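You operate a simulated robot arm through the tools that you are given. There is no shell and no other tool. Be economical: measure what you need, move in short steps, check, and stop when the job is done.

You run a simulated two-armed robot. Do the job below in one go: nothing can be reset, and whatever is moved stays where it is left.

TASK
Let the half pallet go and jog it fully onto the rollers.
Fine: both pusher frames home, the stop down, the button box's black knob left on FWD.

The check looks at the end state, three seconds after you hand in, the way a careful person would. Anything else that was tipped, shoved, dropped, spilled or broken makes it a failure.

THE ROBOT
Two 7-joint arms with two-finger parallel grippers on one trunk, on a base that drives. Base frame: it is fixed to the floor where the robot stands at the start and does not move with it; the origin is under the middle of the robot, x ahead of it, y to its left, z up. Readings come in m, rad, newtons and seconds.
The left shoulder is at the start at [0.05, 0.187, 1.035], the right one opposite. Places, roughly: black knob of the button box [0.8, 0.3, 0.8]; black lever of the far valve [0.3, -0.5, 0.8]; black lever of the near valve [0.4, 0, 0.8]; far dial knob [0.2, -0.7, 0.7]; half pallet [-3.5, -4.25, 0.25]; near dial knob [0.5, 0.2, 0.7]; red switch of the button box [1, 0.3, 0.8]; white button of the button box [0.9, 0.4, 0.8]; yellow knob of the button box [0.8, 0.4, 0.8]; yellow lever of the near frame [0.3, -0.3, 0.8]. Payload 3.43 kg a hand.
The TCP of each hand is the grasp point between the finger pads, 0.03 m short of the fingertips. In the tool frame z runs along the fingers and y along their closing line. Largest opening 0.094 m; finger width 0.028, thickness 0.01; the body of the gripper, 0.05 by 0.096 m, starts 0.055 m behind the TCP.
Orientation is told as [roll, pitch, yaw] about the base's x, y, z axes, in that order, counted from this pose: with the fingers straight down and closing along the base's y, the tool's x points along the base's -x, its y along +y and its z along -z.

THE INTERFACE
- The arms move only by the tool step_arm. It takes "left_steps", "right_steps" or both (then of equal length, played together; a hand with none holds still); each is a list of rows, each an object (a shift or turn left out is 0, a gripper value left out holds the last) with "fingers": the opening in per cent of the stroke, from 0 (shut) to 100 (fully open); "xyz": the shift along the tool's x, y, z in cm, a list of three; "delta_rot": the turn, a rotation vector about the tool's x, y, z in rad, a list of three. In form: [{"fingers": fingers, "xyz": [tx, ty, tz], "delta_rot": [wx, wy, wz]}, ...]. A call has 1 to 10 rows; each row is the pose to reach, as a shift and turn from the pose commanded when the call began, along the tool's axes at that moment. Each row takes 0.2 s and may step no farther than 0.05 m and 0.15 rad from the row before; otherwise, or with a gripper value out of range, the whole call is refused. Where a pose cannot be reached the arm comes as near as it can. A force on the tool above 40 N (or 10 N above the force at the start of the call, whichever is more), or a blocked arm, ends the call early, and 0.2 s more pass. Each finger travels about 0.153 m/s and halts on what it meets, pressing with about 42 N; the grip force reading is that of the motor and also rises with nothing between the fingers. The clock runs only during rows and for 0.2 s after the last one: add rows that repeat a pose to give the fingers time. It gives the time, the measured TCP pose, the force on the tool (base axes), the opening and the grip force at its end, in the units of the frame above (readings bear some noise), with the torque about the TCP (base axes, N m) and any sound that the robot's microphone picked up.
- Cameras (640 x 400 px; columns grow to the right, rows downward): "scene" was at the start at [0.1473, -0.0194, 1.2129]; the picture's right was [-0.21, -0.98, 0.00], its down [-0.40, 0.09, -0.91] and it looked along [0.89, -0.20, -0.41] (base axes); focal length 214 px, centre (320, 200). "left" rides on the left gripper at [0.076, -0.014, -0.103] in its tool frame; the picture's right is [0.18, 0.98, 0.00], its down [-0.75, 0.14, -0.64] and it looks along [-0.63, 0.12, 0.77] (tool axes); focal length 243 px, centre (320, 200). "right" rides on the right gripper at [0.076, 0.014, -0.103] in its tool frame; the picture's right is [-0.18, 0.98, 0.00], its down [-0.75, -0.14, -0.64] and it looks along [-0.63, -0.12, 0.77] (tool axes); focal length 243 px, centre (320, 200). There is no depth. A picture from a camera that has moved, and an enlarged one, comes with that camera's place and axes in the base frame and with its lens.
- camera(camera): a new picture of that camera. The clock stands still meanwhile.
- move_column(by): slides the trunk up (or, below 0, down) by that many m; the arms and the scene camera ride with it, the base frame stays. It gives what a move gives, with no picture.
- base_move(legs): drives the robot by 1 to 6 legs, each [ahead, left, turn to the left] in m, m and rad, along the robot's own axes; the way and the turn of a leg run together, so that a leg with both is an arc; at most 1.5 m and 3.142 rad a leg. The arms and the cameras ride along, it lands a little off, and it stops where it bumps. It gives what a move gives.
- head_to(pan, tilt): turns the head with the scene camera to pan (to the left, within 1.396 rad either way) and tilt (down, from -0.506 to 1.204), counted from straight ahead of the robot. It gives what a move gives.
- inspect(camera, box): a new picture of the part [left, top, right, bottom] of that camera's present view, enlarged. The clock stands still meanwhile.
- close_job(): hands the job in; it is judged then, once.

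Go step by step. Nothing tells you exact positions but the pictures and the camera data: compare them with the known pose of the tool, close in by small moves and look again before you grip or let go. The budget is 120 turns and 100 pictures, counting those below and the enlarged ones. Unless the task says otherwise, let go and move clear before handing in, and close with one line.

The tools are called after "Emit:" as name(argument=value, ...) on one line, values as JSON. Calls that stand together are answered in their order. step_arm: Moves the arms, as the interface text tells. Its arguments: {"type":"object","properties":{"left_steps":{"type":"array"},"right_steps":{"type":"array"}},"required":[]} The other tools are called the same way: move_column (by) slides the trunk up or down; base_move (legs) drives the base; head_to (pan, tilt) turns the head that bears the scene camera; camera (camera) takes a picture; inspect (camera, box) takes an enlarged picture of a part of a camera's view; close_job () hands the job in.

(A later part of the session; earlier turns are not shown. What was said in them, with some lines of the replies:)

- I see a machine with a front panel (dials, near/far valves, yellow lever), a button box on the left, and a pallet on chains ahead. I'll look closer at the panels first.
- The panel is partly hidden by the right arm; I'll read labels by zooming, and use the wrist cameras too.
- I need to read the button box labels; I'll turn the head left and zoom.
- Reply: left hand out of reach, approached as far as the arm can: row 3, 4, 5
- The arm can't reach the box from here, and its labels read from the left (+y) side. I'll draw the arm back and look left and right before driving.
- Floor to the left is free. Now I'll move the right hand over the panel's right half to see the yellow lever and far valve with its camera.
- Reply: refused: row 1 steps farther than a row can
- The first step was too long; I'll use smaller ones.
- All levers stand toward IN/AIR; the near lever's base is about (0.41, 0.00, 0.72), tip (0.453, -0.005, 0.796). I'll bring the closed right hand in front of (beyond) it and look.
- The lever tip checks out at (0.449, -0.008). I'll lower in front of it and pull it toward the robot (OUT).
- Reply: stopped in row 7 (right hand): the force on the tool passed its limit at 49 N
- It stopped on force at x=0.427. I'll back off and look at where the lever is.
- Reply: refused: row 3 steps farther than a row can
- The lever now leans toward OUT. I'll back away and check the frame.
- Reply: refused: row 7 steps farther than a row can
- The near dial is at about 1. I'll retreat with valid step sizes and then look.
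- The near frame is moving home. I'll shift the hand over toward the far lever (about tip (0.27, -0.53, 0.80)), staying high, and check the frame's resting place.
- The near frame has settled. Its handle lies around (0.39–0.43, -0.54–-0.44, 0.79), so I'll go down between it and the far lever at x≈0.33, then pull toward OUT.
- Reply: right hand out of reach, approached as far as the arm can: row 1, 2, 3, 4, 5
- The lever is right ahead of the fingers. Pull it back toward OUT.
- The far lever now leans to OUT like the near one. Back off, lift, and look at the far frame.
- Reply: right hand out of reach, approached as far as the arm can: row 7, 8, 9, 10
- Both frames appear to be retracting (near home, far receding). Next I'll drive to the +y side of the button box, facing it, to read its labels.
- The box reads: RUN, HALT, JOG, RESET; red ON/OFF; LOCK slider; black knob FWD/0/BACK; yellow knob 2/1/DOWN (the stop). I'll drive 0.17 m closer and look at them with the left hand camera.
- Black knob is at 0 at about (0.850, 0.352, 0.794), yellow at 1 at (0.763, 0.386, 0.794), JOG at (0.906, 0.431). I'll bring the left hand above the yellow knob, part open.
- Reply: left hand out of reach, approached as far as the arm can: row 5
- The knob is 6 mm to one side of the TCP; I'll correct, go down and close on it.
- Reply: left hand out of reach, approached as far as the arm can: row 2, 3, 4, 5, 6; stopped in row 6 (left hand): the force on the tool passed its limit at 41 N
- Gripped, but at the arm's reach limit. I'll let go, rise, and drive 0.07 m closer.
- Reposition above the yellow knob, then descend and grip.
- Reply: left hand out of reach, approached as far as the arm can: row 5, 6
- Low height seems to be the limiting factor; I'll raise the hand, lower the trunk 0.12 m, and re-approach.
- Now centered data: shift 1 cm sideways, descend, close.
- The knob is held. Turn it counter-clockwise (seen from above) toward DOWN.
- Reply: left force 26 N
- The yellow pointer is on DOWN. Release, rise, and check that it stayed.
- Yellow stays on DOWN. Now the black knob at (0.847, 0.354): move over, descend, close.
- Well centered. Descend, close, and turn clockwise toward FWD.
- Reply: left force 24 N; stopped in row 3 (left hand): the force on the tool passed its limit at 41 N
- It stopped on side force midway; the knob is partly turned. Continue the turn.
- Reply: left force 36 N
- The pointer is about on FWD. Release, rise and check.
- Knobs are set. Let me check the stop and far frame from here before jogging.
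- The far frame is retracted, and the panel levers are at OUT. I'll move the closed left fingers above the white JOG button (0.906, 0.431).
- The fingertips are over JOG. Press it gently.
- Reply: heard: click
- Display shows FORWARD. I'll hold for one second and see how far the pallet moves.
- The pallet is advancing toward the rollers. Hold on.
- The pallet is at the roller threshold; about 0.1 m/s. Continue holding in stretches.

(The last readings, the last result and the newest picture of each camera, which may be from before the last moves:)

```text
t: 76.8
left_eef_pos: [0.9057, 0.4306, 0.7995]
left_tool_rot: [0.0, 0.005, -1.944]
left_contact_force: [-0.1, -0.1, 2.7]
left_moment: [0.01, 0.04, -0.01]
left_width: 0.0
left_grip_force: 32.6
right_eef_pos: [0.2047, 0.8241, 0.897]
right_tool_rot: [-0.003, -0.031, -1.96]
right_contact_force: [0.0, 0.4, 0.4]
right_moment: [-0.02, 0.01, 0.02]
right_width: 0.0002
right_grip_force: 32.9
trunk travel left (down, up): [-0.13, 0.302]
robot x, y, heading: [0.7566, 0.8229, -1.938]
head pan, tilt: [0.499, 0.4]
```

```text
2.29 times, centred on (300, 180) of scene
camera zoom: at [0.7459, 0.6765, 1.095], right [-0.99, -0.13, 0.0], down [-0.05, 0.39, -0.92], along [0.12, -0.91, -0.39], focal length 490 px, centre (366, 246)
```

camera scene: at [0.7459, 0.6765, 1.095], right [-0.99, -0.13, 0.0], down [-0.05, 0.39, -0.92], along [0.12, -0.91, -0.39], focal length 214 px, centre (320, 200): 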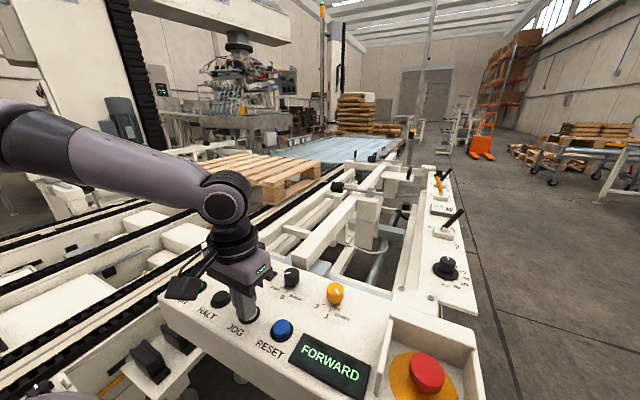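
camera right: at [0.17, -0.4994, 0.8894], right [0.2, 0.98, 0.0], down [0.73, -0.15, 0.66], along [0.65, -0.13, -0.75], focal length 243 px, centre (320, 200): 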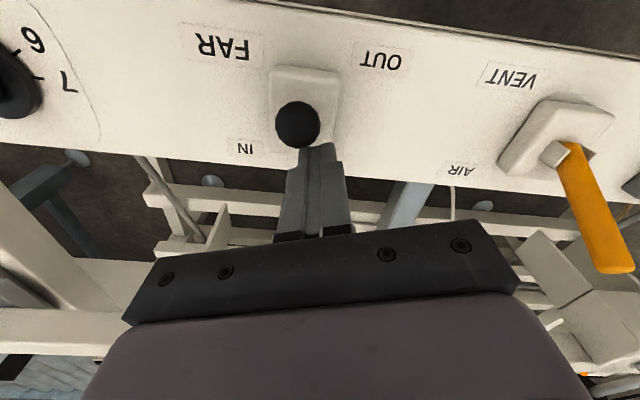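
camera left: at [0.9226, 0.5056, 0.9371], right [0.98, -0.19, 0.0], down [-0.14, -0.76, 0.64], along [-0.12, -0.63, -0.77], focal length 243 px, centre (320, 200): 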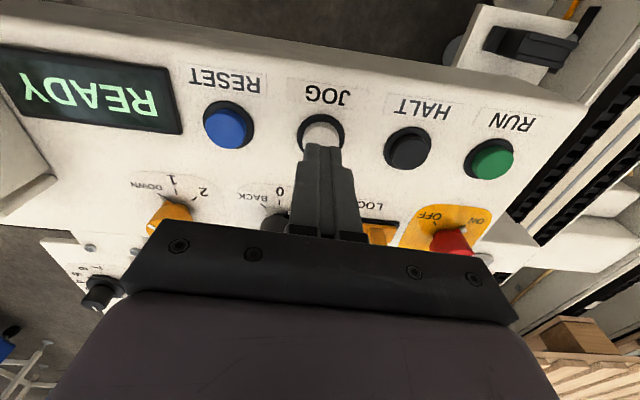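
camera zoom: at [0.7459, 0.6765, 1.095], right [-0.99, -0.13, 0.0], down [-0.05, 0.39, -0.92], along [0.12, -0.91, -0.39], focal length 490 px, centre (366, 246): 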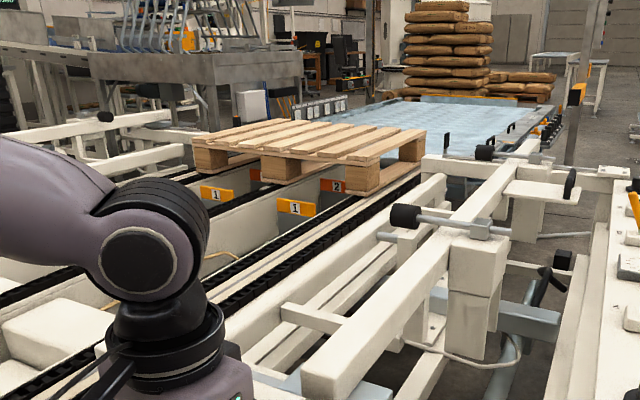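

The pallet keeps moving; plates 1 are passed, leading edge at the rollers. Continue.

Emit:
step_arm(left_steps=[{"xyz": [0, 0, 0]}, {"xyz": [0, 0, 0]}, {"xyz": [0, 0, 0]}, {"xyz": [0, 0, 0]}, {"xyz": [0, 0, 0]}, {"xyz": [0, 0, 0]}, {"xyz": [0, 0, 0]}, {"xyz": [0, 0, 0]}, {"xyz": [0, 0, 0]}, {"xyz": [0, 0, 0]}])

Emit:
step_arm(left_steps=[{"xyz": [0, 0, 0]}, {"xyz": [0, 0, 0]}, {"xyz": [0, 0, 0]}, {"xyz": [0, 0, 0]}, {"xyz": [0, 0, 0]}, {"xyz": [0, 0, 0]}, {"xyz": [0, 0, 0]}])

Emit:
inspect(camera="scene", box=[160, 100, 440, 260])

```text
t: 79.0
left_eef_pos: [0.9062, 0.4312, 0.7973]
left_tool_rot: [-0.002, 0.005, -1.944]
left_contact_force: [-0.4, 0.3, 4.1]
left_moment: [-0.02, 0.05, 0.0]
left_width: 0.0
left_grip_force: 33.0
right_eef_pos: [0.2044, 0.8243, 0.8964]
right_tool_rot: [0.0, -0.032, -1.961]
right_contact_force: [-0.3, 0.5, -0.4]
right_moment: [-0.01, 0.0, 0.03]
right_width: 0.0001
right_grip_force: 32.8
trunk travel left (down, up): [-0.13, 0.302]
robot x, y, heading: [0.7567, 0.8223, -1.944]
head pan, tilt: [0.499, 0.4]
```

```text
t: 80.5
left_eef_pos: [0.9069, 0.431, 0.7985]
left_tool_rot: [0.0, 0.005, -1.944]
left_contact_force: [-0.1, 0.5, 3.1]
left_moment: [-0.03, 0.02, 0.0]
left_width: 0.0
left_grip_force: 33.1
right_eef_pos: [0.2048, 0.824, 0.8972]
right_tool_rot: [-0.001, -0.031, -1.96]
right_contact_force: [-0.6, -0.1, -0.6]
right_moment: [0.01, 0.01, 0.03]
right_width: 0.0
right_grip_force: 32.8
trunk travel left (down, up): [-0.13, 0.302]
robot x, y, heading: [0.7553, 0.8235, -1.939]
head pan, tilt: [0.499, 0.4]
```

```text
2.29 times, centred on (300, 180) of scene
camera zoom: at [0.7459, 0.6765, 1.095], right [-0.99, -0.13, 0.0], down [-0.05, 0.39, -0.92], along [0.12, -0.91, -0.39], focal length 490 px, centre (366, 246)
```

zoom: 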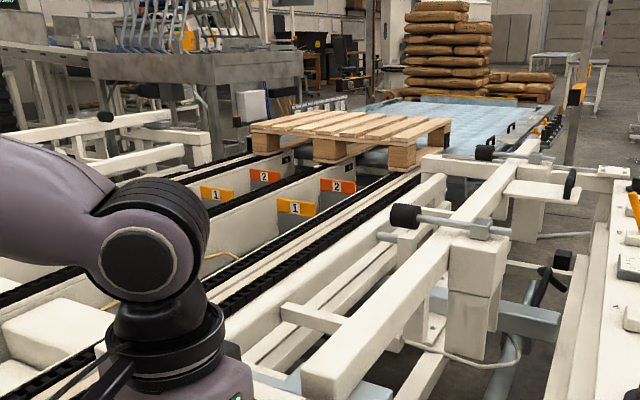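

Progress good; trailing edge still on the chain ends. Continue about 4 s.

Emit:
step_arm(left_steps=[{"xyz": [0, 0, 0]}, {"xyz": [0, 0, 0]}, {"xyz": [0, 0, 0]}, {"xyz": [0, 0, 0]}, {"xyz": [0, 0, 0]}, {"xyz": [0, 0, 0]}, {"xyz": [0, 0, 0]}, {"xyz": [0, 0, 0]}, {"xyz": [0, 0, 0]}, {"xyz": [0, 0, 0]}])

Emit:
inspect(camera="scene", box=[220, 100, 400, 210])

```text
t: 82.8
left_eef_pos: [0.9056, 0.4309, 0.7971]
left_tool_rot: [-0.001, 0.005, -1.944]
left_contact_force: [-0.7, 0.3, 4.1]
left_moment: [-0.02, -0.01, -0.03]
left_width: 0.0
left_grip_force: 32.6
right_eef_pos: [0.2043, 0.8241, 0.8966]
right_tool_rot: [-0.002, -0.03, -1.96]
right_contact_force: [0.8, 0.0, 0.6]
right_moment: [0.0, 0.0, 0.0]
right_width: 0.0002
right_grip_force: 32.8
trunk travel left (down, up): [-0.13, 0.302]
robot x, y, heading: [0.7558, 0.8241, -1.94]
head pan, tilt: [0.499, 0.4]
```

```text
3.56 times, centred on (310, 155) of scene
camera zoom: at [0.7459, 0.6765, 1.095], right [-0.99, -0.13, 0.0], down [-0.05, 0.39, -0.92], along [0.12, -0.91, -0.39], focal length 763 px, centre (356, 360)
```

zoom: 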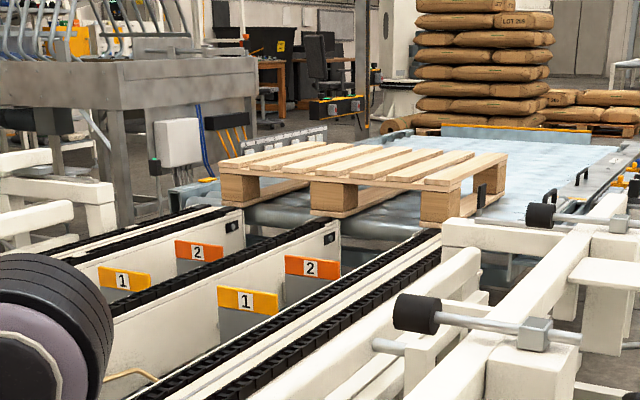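

Trailing edge is just at the end of the chains. Hold a couple more seconds.

Emit:
step_arm(left_steps=[{"xyz": [0, 0, 0]}, {"xyz": [0, 0, 0]}, {"xyz": [0, 0, 0]}, {"xyz": [0, 0, 0]}, {"xyz": [0, 0, 0]}, {"xyz": [0, 0, 0]}, {"xyz": [0, 0, 0]}, {"xyz": [0, 0, 0]}])

Emit:
inspect(camera="scene", box=[220, 100, 400, 210])

```text
t: 84.5
left_eef_pos: [0.9074, 0.4308, 0.7979]
left_tool_rot: [0.001, 0.005, -1.946]
left_contact_force: [-0.6, 1.0, 3.7]
left_moment: [-0.01, 0.01, 0.02]
left_width: 0.0
left_grip_force: 33.4
right_eef_pos: [0.2038, 0.8252, 0.8972]
right_tool_rot: [-0.002, -0.03, -1.959]
right_contact_force: [0.5, 0.3, 0.9]
right_moment: [0.02, 0.0, 0.03]
right_width: 0.0
right_grip_force: 33.7
trunk travel left (down, up): [-0.13, 0.302]
robot x, y, heading: [0.7543, 0.8239, -1.94]
head pan, tilt: [0.499, 0.4]
```

```text
3.56 times, centred on (310, 155) of scene
camera zoom: at [0.7459, 0.6765, 1.095], right [-0.99, -0.13, 0.0], down [-0.05, 0.39, -0.92], along [0.12, -0.91, -0.39], focal length 763 px, centre (356, 360)
```

zoom: 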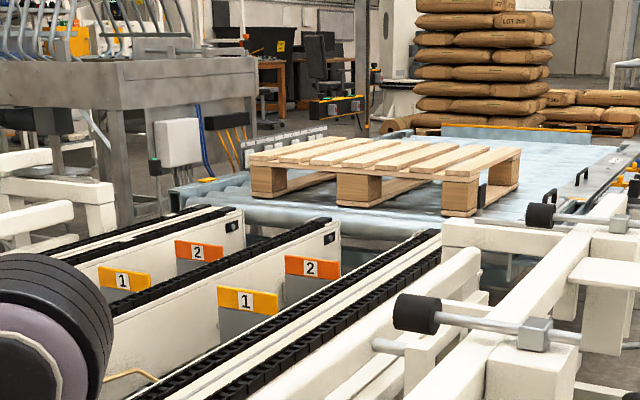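

The pallet is wholly on the rollers and stop plates 1 and 2 sit down below the chains. One more second for margin, then release.

Emit:
step_arm(left_steps=[{"xyz": [0, 0, 0]}, {"xyz": [0, 0, 0]}, {"xyz": [0, 0, 0]}, {"xyz": [0, 0, -3]}, {"xyz": [0, 0, -8]}, {"xyz": [0, 0, -13]}, {"xyz": [3, 0, -16]}, {"xyz": [6, 0, -16]}])

Emit:
move_column(by=0.25)

Emit:
camera(camera="scene")

Emit:
inspect(camera="scene", box=[180, 130, 440, 280])

```text
t: 86.3
left_eef_pos: [0.9284, 0.4873, 0.9604]
left_tool_rot: [0.0, 0.005, -1.944]
left_contact_force: [-0.5, 0.3, 1.1]
left_moment: [0.02, -0.02, 0.0]
left_width: 0.0
left_grip_force: 33.0
right_eef_pos: [0.2041, 0.8244, 0.8972]
right_tool_rot: [-0.003, -0.031, -1.96]
right_contact_force: [-0.5, 0.6, -0.3]
right_moment: [0.01, -0.03, 0.01]
right_width: 0.0
right_grip_force: 33.4
trunk travel left (down, up): [-0.13, 0.302]
robot x, y, heading: [0.7537, 0.823, -1.934]
head pan, tilt: [0.499, 0.4]
```

```text
t: 88.9
left_eef_pos: [0.9285, 0.488, 1.2093]
left_tool_rot: [0.0, 0.005, -1.946]
left_contact_force: [0.2, 0.3, 1.3]
left_moment: [0.0, 0.0, -0.07]
left_width: 0.0
left_grip_force: 32.8
right_eef_pos: [0.2049, 0.8249, 1.1463]
right_tool_rot: [-0.001, -0.03, -1.96]
right_contact_force: [-0.4, -0.7, -0.3]
right_moment: [-0.01, 0.03, 0.0]
right_width: 0.0002
right_grip_force: 33.2
trunk travel left (down, up): [-0.38, 0.052]
robot x, y, heading: [0.7555, 0.8254, -1.938]
head pan, tilt: [0.499, 0.4]
```

```text
32 pictures are left
camera scene: at [0.7459, 0.6763, 1.3449], right [-0.99, -0.13, 0.0], down [-0.05, 0.39, -0.92], along [0.12, -0.91, -0.39], focal length 214 px, centre (320, 200)
```

scene: 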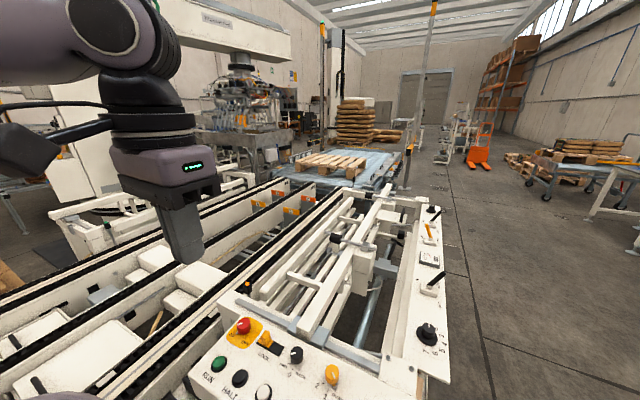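

```text
2.46 times, centred on (310, 205) of scene
camera zoom: at [0.7459, 0.6763, 1.3449], right [-0.99, -0.13, 0.0], down [-0.05, 0.39, -0.92], along [0.12, -0.91, -0.39], focal length 528 px, centre (345, 188)
```

zoom: 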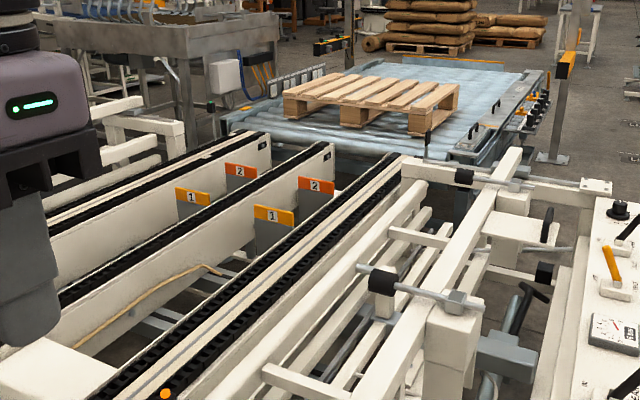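

Pallet is fully on the rollers. To confirm both frames are home, I'll shift the left arm aside and inspect each frame's slides.

Emit:
step_arm(left_steps=[{"xyz": [3, -3.5, 0]}, {"xyz": [6, -7, 0]}, {"xyz": [8, -11, 0]}, {"xyz": [10, -15, 0]}, {"xyz": [10, -19, 0]}, {"xyz": [10, -22, 0]}])

Emit:
head_to(pan=0.7, tilt=0.5)

Emit:
camera(camera="scene")

```text
t: 89.8
left_eef_pos: [0.8506, 0.6058, 1.208]
left_tool_rot: [0.014, 0.005, -1.962]
left_contact_force: [-3.8, -9.1, -3.2]
left_moment: [0.66, -0.39, 0.29]
left_width: 0.0
left_grip_force: 33.4
right_eef_pos: [0.2055, 0.8233, 1.1465]
right_tool_rot: [-0.003, -0.032, -1.961]
right_contact_force: [-0.4, 0.8, -0.3]
right_moment: [-0.01, -0.01, 0.03]
right_width: 0.0001
right_grip_force: 33.0
trunk travel left (down, up): [-0.38, 0.052]
robot x, y, heading: [0.7558, 0.8252, -1.94]
head pan, tilt: [0.499, 0.4]
stopped in row 4 (left hand): the force on the tool passed its limit at 80 N (the readings are from after the stop); the commanded pose is now the measured one
```

```text
t: 90.5
left_eef_pos: [0.8513, 0.6073, 1.2095]
left_tool_rot: [0.012, 0.003, -1.966]
left_contact_force: [0.5, -0.8, 0.8]
left_moment: [0.0, -0.01, -0.01]
left_width: 0.0
left_grip_force: 33.0
right_eef_pos: [0.2049, 0.8235, 1.1466]
right_tool_rot: [-0.001, -0.03, -1.961]
right_contact_force: [0.5, -0.2, -0.6]
right_moment: [-0.01, 0.04, -0.01]
right_width: 0.0003
right_grip_force: 33.1
trunk travel left (down, up): [-0.38, 0.052]
robot x, y, heading: [0.7579, 0.8222, -1.941]
head pan, tilt: [0.7, 0.499]
```

```text
30 pictures are left
camera scene: at [0.7633, 0.6821, 1.3358], right [-0.95, -0.33, 0.0], down [-0.16, 0.45, -0.88], along [0.29, -0.83, -0.48], focal length 214 px, centre (320, 200)
```

scene: 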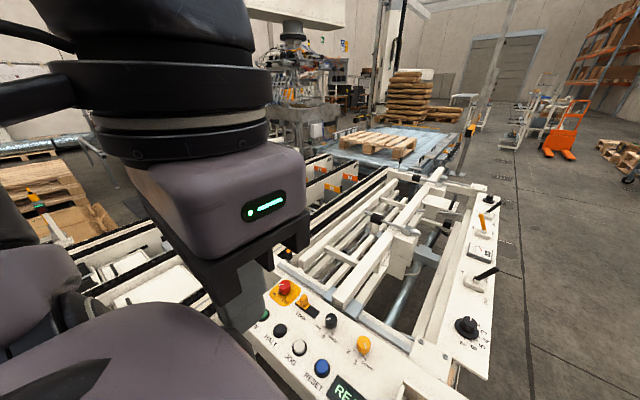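

The hand brushed the robot's own head; I'll put it forward-left again, back the base off, and turn so the far frame is seen between the arms.

Emit:
step_arm(left_steps=[{"xyz": [-3, 3, 0]}, {"xyz": [-6, 6, 0]}, {"xyz": [-8, 10, 0]}, {"xyz": [-8, 14, 0]}, {"xyz": [-8, 18, 0]}])

Emit:
base_move(legs=[[-0.45, 0, 0], [0, 0, 0.75]])

Emit:
head_to(pan=0.0, tilt=0.35)

Emit:
camera(camera="scene")

```text
t: 91.7
left_eef_pos: [0.9858, 0.463, 1.2134]
left_tool_rot: [0.013, 0.005, -1.966]
left_contact_force: [-0.3, -0.2, 0.5]
left_moment: [0.0, 0.04, 0.02]
left_width: 0.0
left_grip_force: 33.7
right_eef_pos: [0.2052, 0.8246, 1.1474]
right_tool_rot: [-0.003, -0.032, -1.961]
right_contact_force: [0.0, -0.7, -0.5]
right_moment: [0.02, 0.01, -0.04]
right_width: 0.0001
right_grip_force: 33.1
trunk travel left (down, up): [-0.38, 0.052]
robot x, y, heading: [0.7534, 0.821, -1.941]
head pan, tilt: [0.7, 0.499]
```

```text
t: 96.4
left_eef_pos: [1.3296, 1.1351, 1.2129]
left_tool_rot: [0.012, 0.005, -1.21]
left_contact_force: [0.3, -0.4, 0.0]
left_moment: [0.0, 0.0, 0.0]
left_width: 0.0002
left_grip_force: 33.1
right_eef_pos: [0.5138, 0.8619, 1.1468]
right_tool_rot: [-0.002, -0.031, -1.206]
right_contact_force: [-0.3, -0.3, -0.3]
right_moment: [0.02, 0.0, -0.02]
right_width: 0.0
right_grip_force: 33.5
trunk travel left (down, up): [-0.38, 0.052]
robot x, y, heading: [0.9179, 1.239, -1.182]
head pan, tilt: [0.7, 0.499]
```

```text
t: 97.5
left_eef_pos: [1.3301, 1.134, 1.2136]
left_tool_rot: [0.012, 0.004, -1.211]
left_contact_force: [-0.2, 0.4, 0.6]
left_moment: [-0.01, 0.01, 0.0]
left_width: 0.0002
left_grip_force: 33.1
right_eef_pos: [0.5154, 0.8613, 1.1469]
right_tool_rot: [-0.003, -0.031, -1.204]
right_contact_force: [0.1, 0.3, 0.3]
right_moment: [0.0, 0.02, 0.01]
right_width: 0.0001
right_grip_force: 32.9
trunk travel left (down, up): [-0.38, 0.052]
robot x, y, heading: [0.9185, 1.2404, -1.185]
head pan, tilt: [0.0, 0.351]
```

```text
29 pictures are left
camera scene: at [0.9734, 1.0989, 1.3495], right [-0.93, -0.38, 0.0], down [-0.13, 0.32, -0.94], along [0.36, -0.87, -0.34], focal length 214 px, centre (320, 200)
```

scene: 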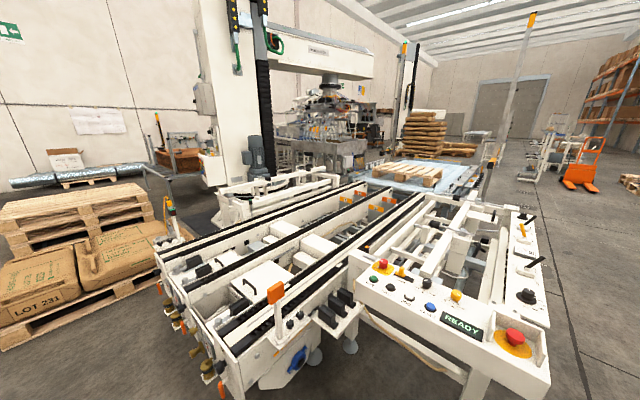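

Emit:
inspect(camera="scene", box=[200, 150, 360, 250])

Emit:
inspect(camera="scene", box=[340, 150, 560, 290])

Emit:
inspect(camera="scene", box=[360, 250, 480, 330])

```text
4.00 times, centred on (280, 200) of scene
camera zoom: at [0.9734, 1.0989, 1.3495], right [-0.93, -0.38, 0.0], down [-0.13, 0.32, -0.94], along [0.36, -0.87, -0.34], focal length 858 px, centre (480, 200)
```

zoom: 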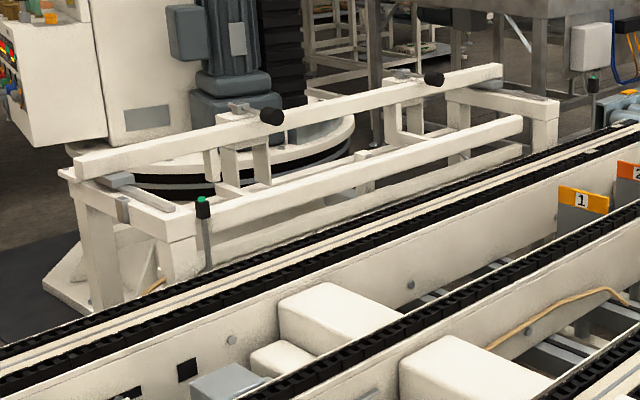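

```text
2.86 times, centred on (450, 220) of scene
camera zoom: at [0.9734, 1.0989, 1.3495], right [-0.93, -0.38, 0.0], down [-0.13, 0.32, -0.94], along [0.36, -0.87, -0.34], focal length 613 px, centre (-51, 143)
```

zoom: 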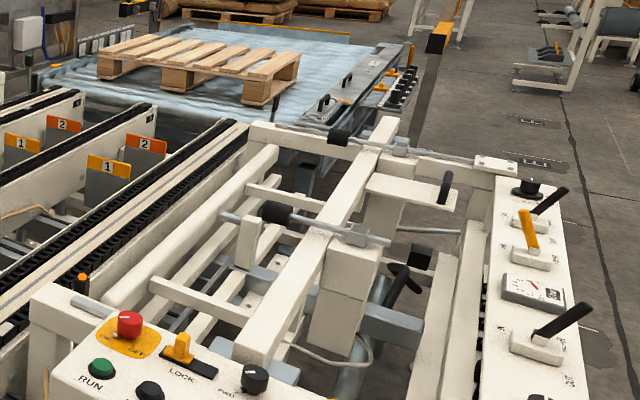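

```text
5.00 times, centred on (420, 290) of scene
camera zoom: at [0.9734, 1.0989, 1.3495], right [-0.93, -0.38, 0.0], down [-0.13, 0.32, -0.94], along [0.36, -0.87, -0.34], focal length 1072 px, centre (-180, -250)
```

zoom: 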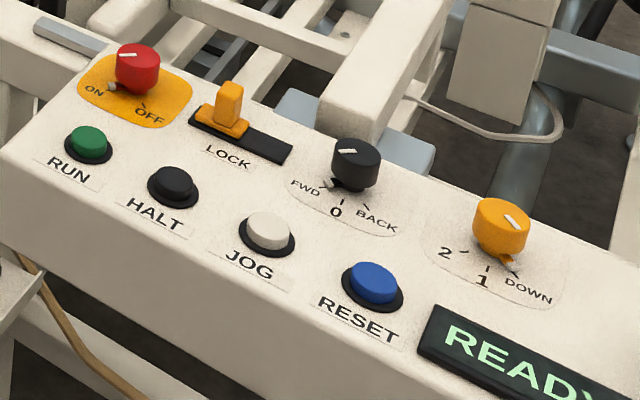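

Both frames have retracted by about the same stroke, roughly 0.2 m. The stop knob is on DOWN and its plates sit below the chains. The black knob is on FWD, the box reads READY, and the pallet is wholly on the rollers. The hands are clear, so I'm handing in.

Emit:
close_job()

```text
The job is handed in.
```

I've handed the job in: the half pallet is released and sits fully on the rollers, both pusher frames look home, the stop is down and the black knob is on FWD. I judged "home" from the pictures, because neither frame has a home readout I could check. The left hand brushed the robot's own head once, after the pallet had been moved; nothing on the machine was touched.
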